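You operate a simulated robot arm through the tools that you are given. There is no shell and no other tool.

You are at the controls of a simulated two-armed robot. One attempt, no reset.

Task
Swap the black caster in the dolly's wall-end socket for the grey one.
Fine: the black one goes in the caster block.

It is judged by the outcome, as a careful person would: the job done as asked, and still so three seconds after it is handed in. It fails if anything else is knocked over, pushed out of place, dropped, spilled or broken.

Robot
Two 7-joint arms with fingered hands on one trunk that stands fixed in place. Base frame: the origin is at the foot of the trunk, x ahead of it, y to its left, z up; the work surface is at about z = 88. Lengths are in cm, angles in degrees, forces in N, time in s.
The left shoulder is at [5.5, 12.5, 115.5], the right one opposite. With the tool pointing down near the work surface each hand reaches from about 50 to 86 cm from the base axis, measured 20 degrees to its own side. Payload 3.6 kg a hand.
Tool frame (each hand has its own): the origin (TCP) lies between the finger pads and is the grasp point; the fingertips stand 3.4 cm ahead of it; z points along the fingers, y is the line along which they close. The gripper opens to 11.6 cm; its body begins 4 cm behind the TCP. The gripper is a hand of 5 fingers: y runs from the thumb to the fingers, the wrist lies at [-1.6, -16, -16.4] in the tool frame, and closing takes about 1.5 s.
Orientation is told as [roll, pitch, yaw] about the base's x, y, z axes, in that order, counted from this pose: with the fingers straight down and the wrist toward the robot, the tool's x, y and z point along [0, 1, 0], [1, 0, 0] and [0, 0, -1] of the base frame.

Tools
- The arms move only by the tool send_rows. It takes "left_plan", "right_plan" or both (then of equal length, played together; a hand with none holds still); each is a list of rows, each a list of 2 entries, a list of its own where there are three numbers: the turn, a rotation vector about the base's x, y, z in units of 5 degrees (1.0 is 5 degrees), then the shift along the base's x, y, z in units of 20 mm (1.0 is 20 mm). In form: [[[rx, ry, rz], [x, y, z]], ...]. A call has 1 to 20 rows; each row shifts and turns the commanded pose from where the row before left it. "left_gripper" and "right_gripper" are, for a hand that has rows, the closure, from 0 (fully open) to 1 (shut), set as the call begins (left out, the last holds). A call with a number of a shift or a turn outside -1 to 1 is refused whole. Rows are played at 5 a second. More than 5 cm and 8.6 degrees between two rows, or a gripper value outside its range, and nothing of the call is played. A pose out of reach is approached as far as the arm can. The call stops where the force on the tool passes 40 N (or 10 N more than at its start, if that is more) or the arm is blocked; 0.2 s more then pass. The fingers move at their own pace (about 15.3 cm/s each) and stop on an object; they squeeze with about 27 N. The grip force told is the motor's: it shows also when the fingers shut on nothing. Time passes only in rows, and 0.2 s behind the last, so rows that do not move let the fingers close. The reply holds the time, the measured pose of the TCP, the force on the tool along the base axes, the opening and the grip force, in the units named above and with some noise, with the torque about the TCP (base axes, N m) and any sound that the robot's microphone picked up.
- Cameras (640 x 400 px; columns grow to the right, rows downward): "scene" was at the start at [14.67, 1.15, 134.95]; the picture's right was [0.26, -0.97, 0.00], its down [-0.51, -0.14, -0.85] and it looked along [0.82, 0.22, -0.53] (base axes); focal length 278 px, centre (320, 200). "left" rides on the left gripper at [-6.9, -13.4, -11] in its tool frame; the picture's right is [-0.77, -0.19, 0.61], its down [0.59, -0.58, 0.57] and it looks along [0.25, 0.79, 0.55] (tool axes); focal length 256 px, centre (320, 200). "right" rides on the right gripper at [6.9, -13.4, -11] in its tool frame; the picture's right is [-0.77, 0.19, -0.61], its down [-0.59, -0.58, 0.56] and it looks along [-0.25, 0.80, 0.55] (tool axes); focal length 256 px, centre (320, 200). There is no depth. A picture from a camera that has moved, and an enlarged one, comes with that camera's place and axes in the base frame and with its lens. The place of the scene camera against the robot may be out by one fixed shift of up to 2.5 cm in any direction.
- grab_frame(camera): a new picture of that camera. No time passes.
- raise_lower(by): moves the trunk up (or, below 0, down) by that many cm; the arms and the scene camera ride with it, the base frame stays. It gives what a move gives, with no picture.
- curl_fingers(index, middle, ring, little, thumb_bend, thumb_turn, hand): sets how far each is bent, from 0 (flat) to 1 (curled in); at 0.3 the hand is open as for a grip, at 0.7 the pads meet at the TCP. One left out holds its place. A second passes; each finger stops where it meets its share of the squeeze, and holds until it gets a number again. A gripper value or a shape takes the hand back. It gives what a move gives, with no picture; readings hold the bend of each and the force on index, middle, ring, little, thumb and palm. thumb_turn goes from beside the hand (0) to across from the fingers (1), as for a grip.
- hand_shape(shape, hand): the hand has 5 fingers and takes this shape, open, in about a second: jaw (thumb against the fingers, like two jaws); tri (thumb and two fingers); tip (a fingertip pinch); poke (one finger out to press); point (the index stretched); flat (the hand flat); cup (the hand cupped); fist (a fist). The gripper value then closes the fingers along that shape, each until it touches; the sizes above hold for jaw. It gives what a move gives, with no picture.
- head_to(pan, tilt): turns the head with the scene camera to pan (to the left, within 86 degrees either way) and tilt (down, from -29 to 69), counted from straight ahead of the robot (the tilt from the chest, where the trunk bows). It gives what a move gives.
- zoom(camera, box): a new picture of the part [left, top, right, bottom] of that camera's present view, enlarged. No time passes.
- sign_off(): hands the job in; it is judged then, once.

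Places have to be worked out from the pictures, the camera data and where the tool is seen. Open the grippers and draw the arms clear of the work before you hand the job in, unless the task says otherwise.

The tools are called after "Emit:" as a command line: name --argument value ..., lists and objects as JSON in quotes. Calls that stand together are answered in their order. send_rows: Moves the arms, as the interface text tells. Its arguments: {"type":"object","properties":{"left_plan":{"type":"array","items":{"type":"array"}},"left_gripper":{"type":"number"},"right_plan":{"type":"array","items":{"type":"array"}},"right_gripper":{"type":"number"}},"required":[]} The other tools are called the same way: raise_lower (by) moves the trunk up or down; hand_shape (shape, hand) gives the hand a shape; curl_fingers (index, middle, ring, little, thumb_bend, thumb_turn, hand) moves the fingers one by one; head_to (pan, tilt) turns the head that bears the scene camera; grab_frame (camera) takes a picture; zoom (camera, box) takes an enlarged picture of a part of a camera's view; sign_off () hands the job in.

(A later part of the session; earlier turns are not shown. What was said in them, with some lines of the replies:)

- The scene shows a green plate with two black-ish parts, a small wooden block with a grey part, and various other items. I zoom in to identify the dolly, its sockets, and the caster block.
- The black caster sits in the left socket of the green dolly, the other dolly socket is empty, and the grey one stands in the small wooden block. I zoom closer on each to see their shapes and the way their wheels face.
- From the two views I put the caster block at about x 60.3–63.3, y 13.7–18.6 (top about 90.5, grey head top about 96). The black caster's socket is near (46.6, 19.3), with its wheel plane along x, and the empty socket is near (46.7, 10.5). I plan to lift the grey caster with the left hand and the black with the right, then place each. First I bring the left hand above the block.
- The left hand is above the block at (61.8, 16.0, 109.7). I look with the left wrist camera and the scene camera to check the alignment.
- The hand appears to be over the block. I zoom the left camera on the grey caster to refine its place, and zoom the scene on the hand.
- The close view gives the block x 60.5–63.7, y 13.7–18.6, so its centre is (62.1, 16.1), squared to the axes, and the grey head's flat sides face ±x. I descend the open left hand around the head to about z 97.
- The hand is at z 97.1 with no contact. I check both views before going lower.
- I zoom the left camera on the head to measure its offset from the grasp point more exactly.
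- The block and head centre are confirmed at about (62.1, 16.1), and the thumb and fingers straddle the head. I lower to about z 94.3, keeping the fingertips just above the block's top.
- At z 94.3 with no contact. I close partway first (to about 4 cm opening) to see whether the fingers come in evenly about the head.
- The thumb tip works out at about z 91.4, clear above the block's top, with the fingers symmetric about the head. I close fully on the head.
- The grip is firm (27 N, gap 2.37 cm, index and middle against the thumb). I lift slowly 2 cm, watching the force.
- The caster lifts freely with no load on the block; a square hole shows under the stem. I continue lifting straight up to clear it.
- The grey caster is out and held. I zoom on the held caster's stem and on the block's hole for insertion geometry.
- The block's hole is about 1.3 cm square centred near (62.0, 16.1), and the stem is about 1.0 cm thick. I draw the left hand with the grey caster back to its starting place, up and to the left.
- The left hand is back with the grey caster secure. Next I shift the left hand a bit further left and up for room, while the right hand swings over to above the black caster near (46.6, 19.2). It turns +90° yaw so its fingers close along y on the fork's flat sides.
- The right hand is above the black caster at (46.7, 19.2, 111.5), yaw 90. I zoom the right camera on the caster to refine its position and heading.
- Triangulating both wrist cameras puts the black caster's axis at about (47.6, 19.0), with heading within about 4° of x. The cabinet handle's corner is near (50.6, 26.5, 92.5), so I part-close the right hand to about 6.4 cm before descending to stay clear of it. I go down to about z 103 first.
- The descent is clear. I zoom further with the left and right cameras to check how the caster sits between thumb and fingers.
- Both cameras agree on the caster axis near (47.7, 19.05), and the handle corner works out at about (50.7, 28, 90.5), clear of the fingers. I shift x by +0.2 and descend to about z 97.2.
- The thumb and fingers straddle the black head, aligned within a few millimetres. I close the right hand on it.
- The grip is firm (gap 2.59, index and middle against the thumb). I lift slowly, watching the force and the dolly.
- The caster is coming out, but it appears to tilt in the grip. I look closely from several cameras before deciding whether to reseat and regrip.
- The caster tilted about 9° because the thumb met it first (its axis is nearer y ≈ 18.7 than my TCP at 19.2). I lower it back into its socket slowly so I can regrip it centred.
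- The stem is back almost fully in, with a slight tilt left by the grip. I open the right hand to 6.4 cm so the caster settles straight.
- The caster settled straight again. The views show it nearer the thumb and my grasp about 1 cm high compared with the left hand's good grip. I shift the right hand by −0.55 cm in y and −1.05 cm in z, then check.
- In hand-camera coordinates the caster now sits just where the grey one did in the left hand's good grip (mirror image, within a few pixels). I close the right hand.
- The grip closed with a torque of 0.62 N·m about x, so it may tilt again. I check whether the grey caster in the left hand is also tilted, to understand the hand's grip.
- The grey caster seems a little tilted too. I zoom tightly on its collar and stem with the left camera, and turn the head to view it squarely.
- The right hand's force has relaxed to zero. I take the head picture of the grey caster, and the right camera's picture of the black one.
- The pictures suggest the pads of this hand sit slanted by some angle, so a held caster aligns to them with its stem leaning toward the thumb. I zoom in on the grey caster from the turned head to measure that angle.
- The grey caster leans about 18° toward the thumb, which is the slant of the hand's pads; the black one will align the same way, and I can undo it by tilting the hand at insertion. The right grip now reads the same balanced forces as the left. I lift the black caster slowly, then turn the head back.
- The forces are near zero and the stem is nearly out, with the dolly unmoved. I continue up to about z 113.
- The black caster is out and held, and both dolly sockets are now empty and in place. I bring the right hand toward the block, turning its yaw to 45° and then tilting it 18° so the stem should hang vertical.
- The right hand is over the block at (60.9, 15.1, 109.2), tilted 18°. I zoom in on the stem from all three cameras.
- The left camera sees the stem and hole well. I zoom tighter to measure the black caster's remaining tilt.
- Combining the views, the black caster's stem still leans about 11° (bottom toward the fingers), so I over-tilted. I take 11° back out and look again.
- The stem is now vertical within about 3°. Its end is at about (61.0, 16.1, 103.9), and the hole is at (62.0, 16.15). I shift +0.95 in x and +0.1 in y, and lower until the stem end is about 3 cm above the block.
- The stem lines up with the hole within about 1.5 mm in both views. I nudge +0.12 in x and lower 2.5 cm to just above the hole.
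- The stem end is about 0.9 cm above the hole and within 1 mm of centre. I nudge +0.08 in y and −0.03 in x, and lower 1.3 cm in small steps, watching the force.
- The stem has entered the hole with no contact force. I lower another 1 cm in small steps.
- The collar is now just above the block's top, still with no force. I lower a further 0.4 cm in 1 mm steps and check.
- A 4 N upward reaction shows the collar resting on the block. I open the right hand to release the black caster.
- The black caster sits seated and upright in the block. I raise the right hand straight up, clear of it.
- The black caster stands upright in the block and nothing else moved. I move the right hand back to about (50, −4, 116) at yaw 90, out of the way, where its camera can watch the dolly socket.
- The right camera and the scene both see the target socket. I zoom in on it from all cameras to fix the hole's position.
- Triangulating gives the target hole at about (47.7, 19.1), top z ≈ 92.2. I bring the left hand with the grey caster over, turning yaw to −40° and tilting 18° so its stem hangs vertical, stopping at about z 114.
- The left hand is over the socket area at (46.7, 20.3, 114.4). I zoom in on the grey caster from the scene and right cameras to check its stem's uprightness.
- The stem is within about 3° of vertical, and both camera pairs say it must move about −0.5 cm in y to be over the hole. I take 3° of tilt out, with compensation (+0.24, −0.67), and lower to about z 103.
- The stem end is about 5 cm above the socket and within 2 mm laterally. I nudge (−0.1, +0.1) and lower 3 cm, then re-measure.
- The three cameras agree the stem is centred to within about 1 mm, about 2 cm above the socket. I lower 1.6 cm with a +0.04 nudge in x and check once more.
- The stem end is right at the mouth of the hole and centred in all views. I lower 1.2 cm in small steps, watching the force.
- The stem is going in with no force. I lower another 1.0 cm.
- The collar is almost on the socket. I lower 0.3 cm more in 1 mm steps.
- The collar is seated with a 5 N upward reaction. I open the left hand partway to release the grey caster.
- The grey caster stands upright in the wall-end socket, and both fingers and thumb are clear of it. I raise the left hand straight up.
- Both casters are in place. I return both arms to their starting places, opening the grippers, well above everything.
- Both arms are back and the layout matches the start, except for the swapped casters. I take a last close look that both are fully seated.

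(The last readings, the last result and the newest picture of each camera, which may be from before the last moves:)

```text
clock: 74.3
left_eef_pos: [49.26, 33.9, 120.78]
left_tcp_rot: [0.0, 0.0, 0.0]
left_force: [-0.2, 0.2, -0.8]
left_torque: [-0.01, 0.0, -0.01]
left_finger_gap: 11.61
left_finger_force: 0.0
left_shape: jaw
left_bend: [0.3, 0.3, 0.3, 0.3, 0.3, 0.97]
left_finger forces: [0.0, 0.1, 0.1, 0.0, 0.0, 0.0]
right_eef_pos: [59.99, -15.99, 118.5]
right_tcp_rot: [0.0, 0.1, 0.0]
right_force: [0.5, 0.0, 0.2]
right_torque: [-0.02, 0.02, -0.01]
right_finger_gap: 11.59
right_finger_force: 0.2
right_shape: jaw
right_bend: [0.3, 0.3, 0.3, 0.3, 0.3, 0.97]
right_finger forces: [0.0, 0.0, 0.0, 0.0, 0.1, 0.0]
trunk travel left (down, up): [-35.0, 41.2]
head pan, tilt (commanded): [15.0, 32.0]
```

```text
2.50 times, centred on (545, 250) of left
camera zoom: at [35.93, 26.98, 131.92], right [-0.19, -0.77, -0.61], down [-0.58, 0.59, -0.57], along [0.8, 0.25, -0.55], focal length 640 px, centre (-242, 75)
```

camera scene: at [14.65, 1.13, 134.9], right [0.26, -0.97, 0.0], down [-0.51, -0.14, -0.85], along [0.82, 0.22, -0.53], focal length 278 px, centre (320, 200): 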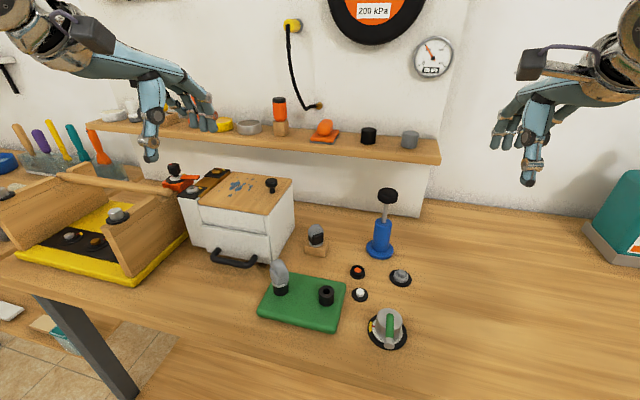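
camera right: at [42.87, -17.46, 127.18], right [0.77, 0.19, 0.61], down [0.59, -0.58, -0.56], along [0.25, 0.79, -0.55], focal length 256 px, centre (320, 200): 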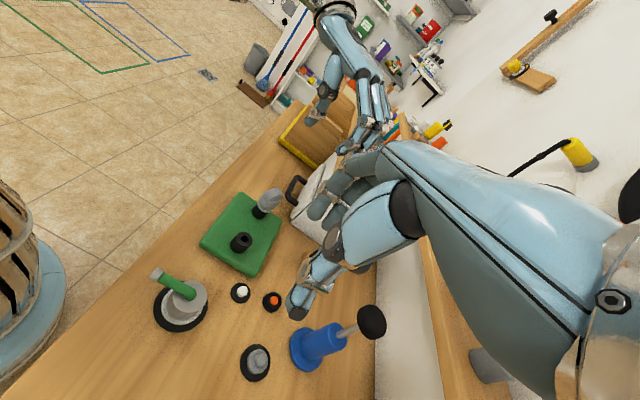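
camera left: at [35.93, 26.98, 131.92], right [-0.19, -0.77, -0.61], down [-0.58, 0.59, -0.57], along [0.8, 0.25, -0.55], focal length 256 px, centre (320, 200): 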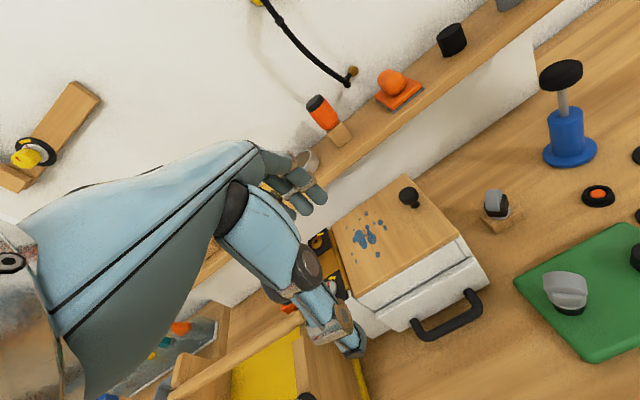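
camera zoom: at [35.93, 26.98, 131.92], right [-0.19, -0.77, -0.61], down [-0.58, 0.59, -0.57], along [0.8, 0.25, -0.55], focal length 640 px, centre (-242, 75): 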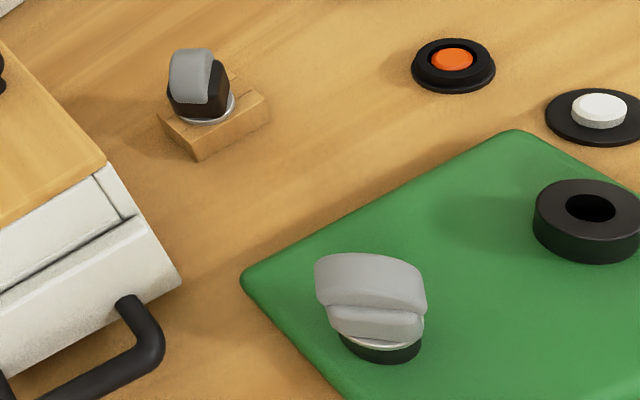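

Both casters are upright and fully seated: the grey one in the dolly's wall-end socket, the black one in the caster block. Nothing else moved and the hands are open and clear, so I hand the job in.

Emit:
sign_off

```text
The job is handed in.
```

The swap is done. The grey caster is in the dolly's wall-end socket and the black one is in the caster block, both upright and fully seated in the last close-up pictures.

The first grip on the black caster tilted it as it came out. I lowered it back into its socket, gripped it again and lifted it out cleanly.

Nothing else looked moved or knocked over. Both hands were open and the arms back at their starting places before I handed the job in.
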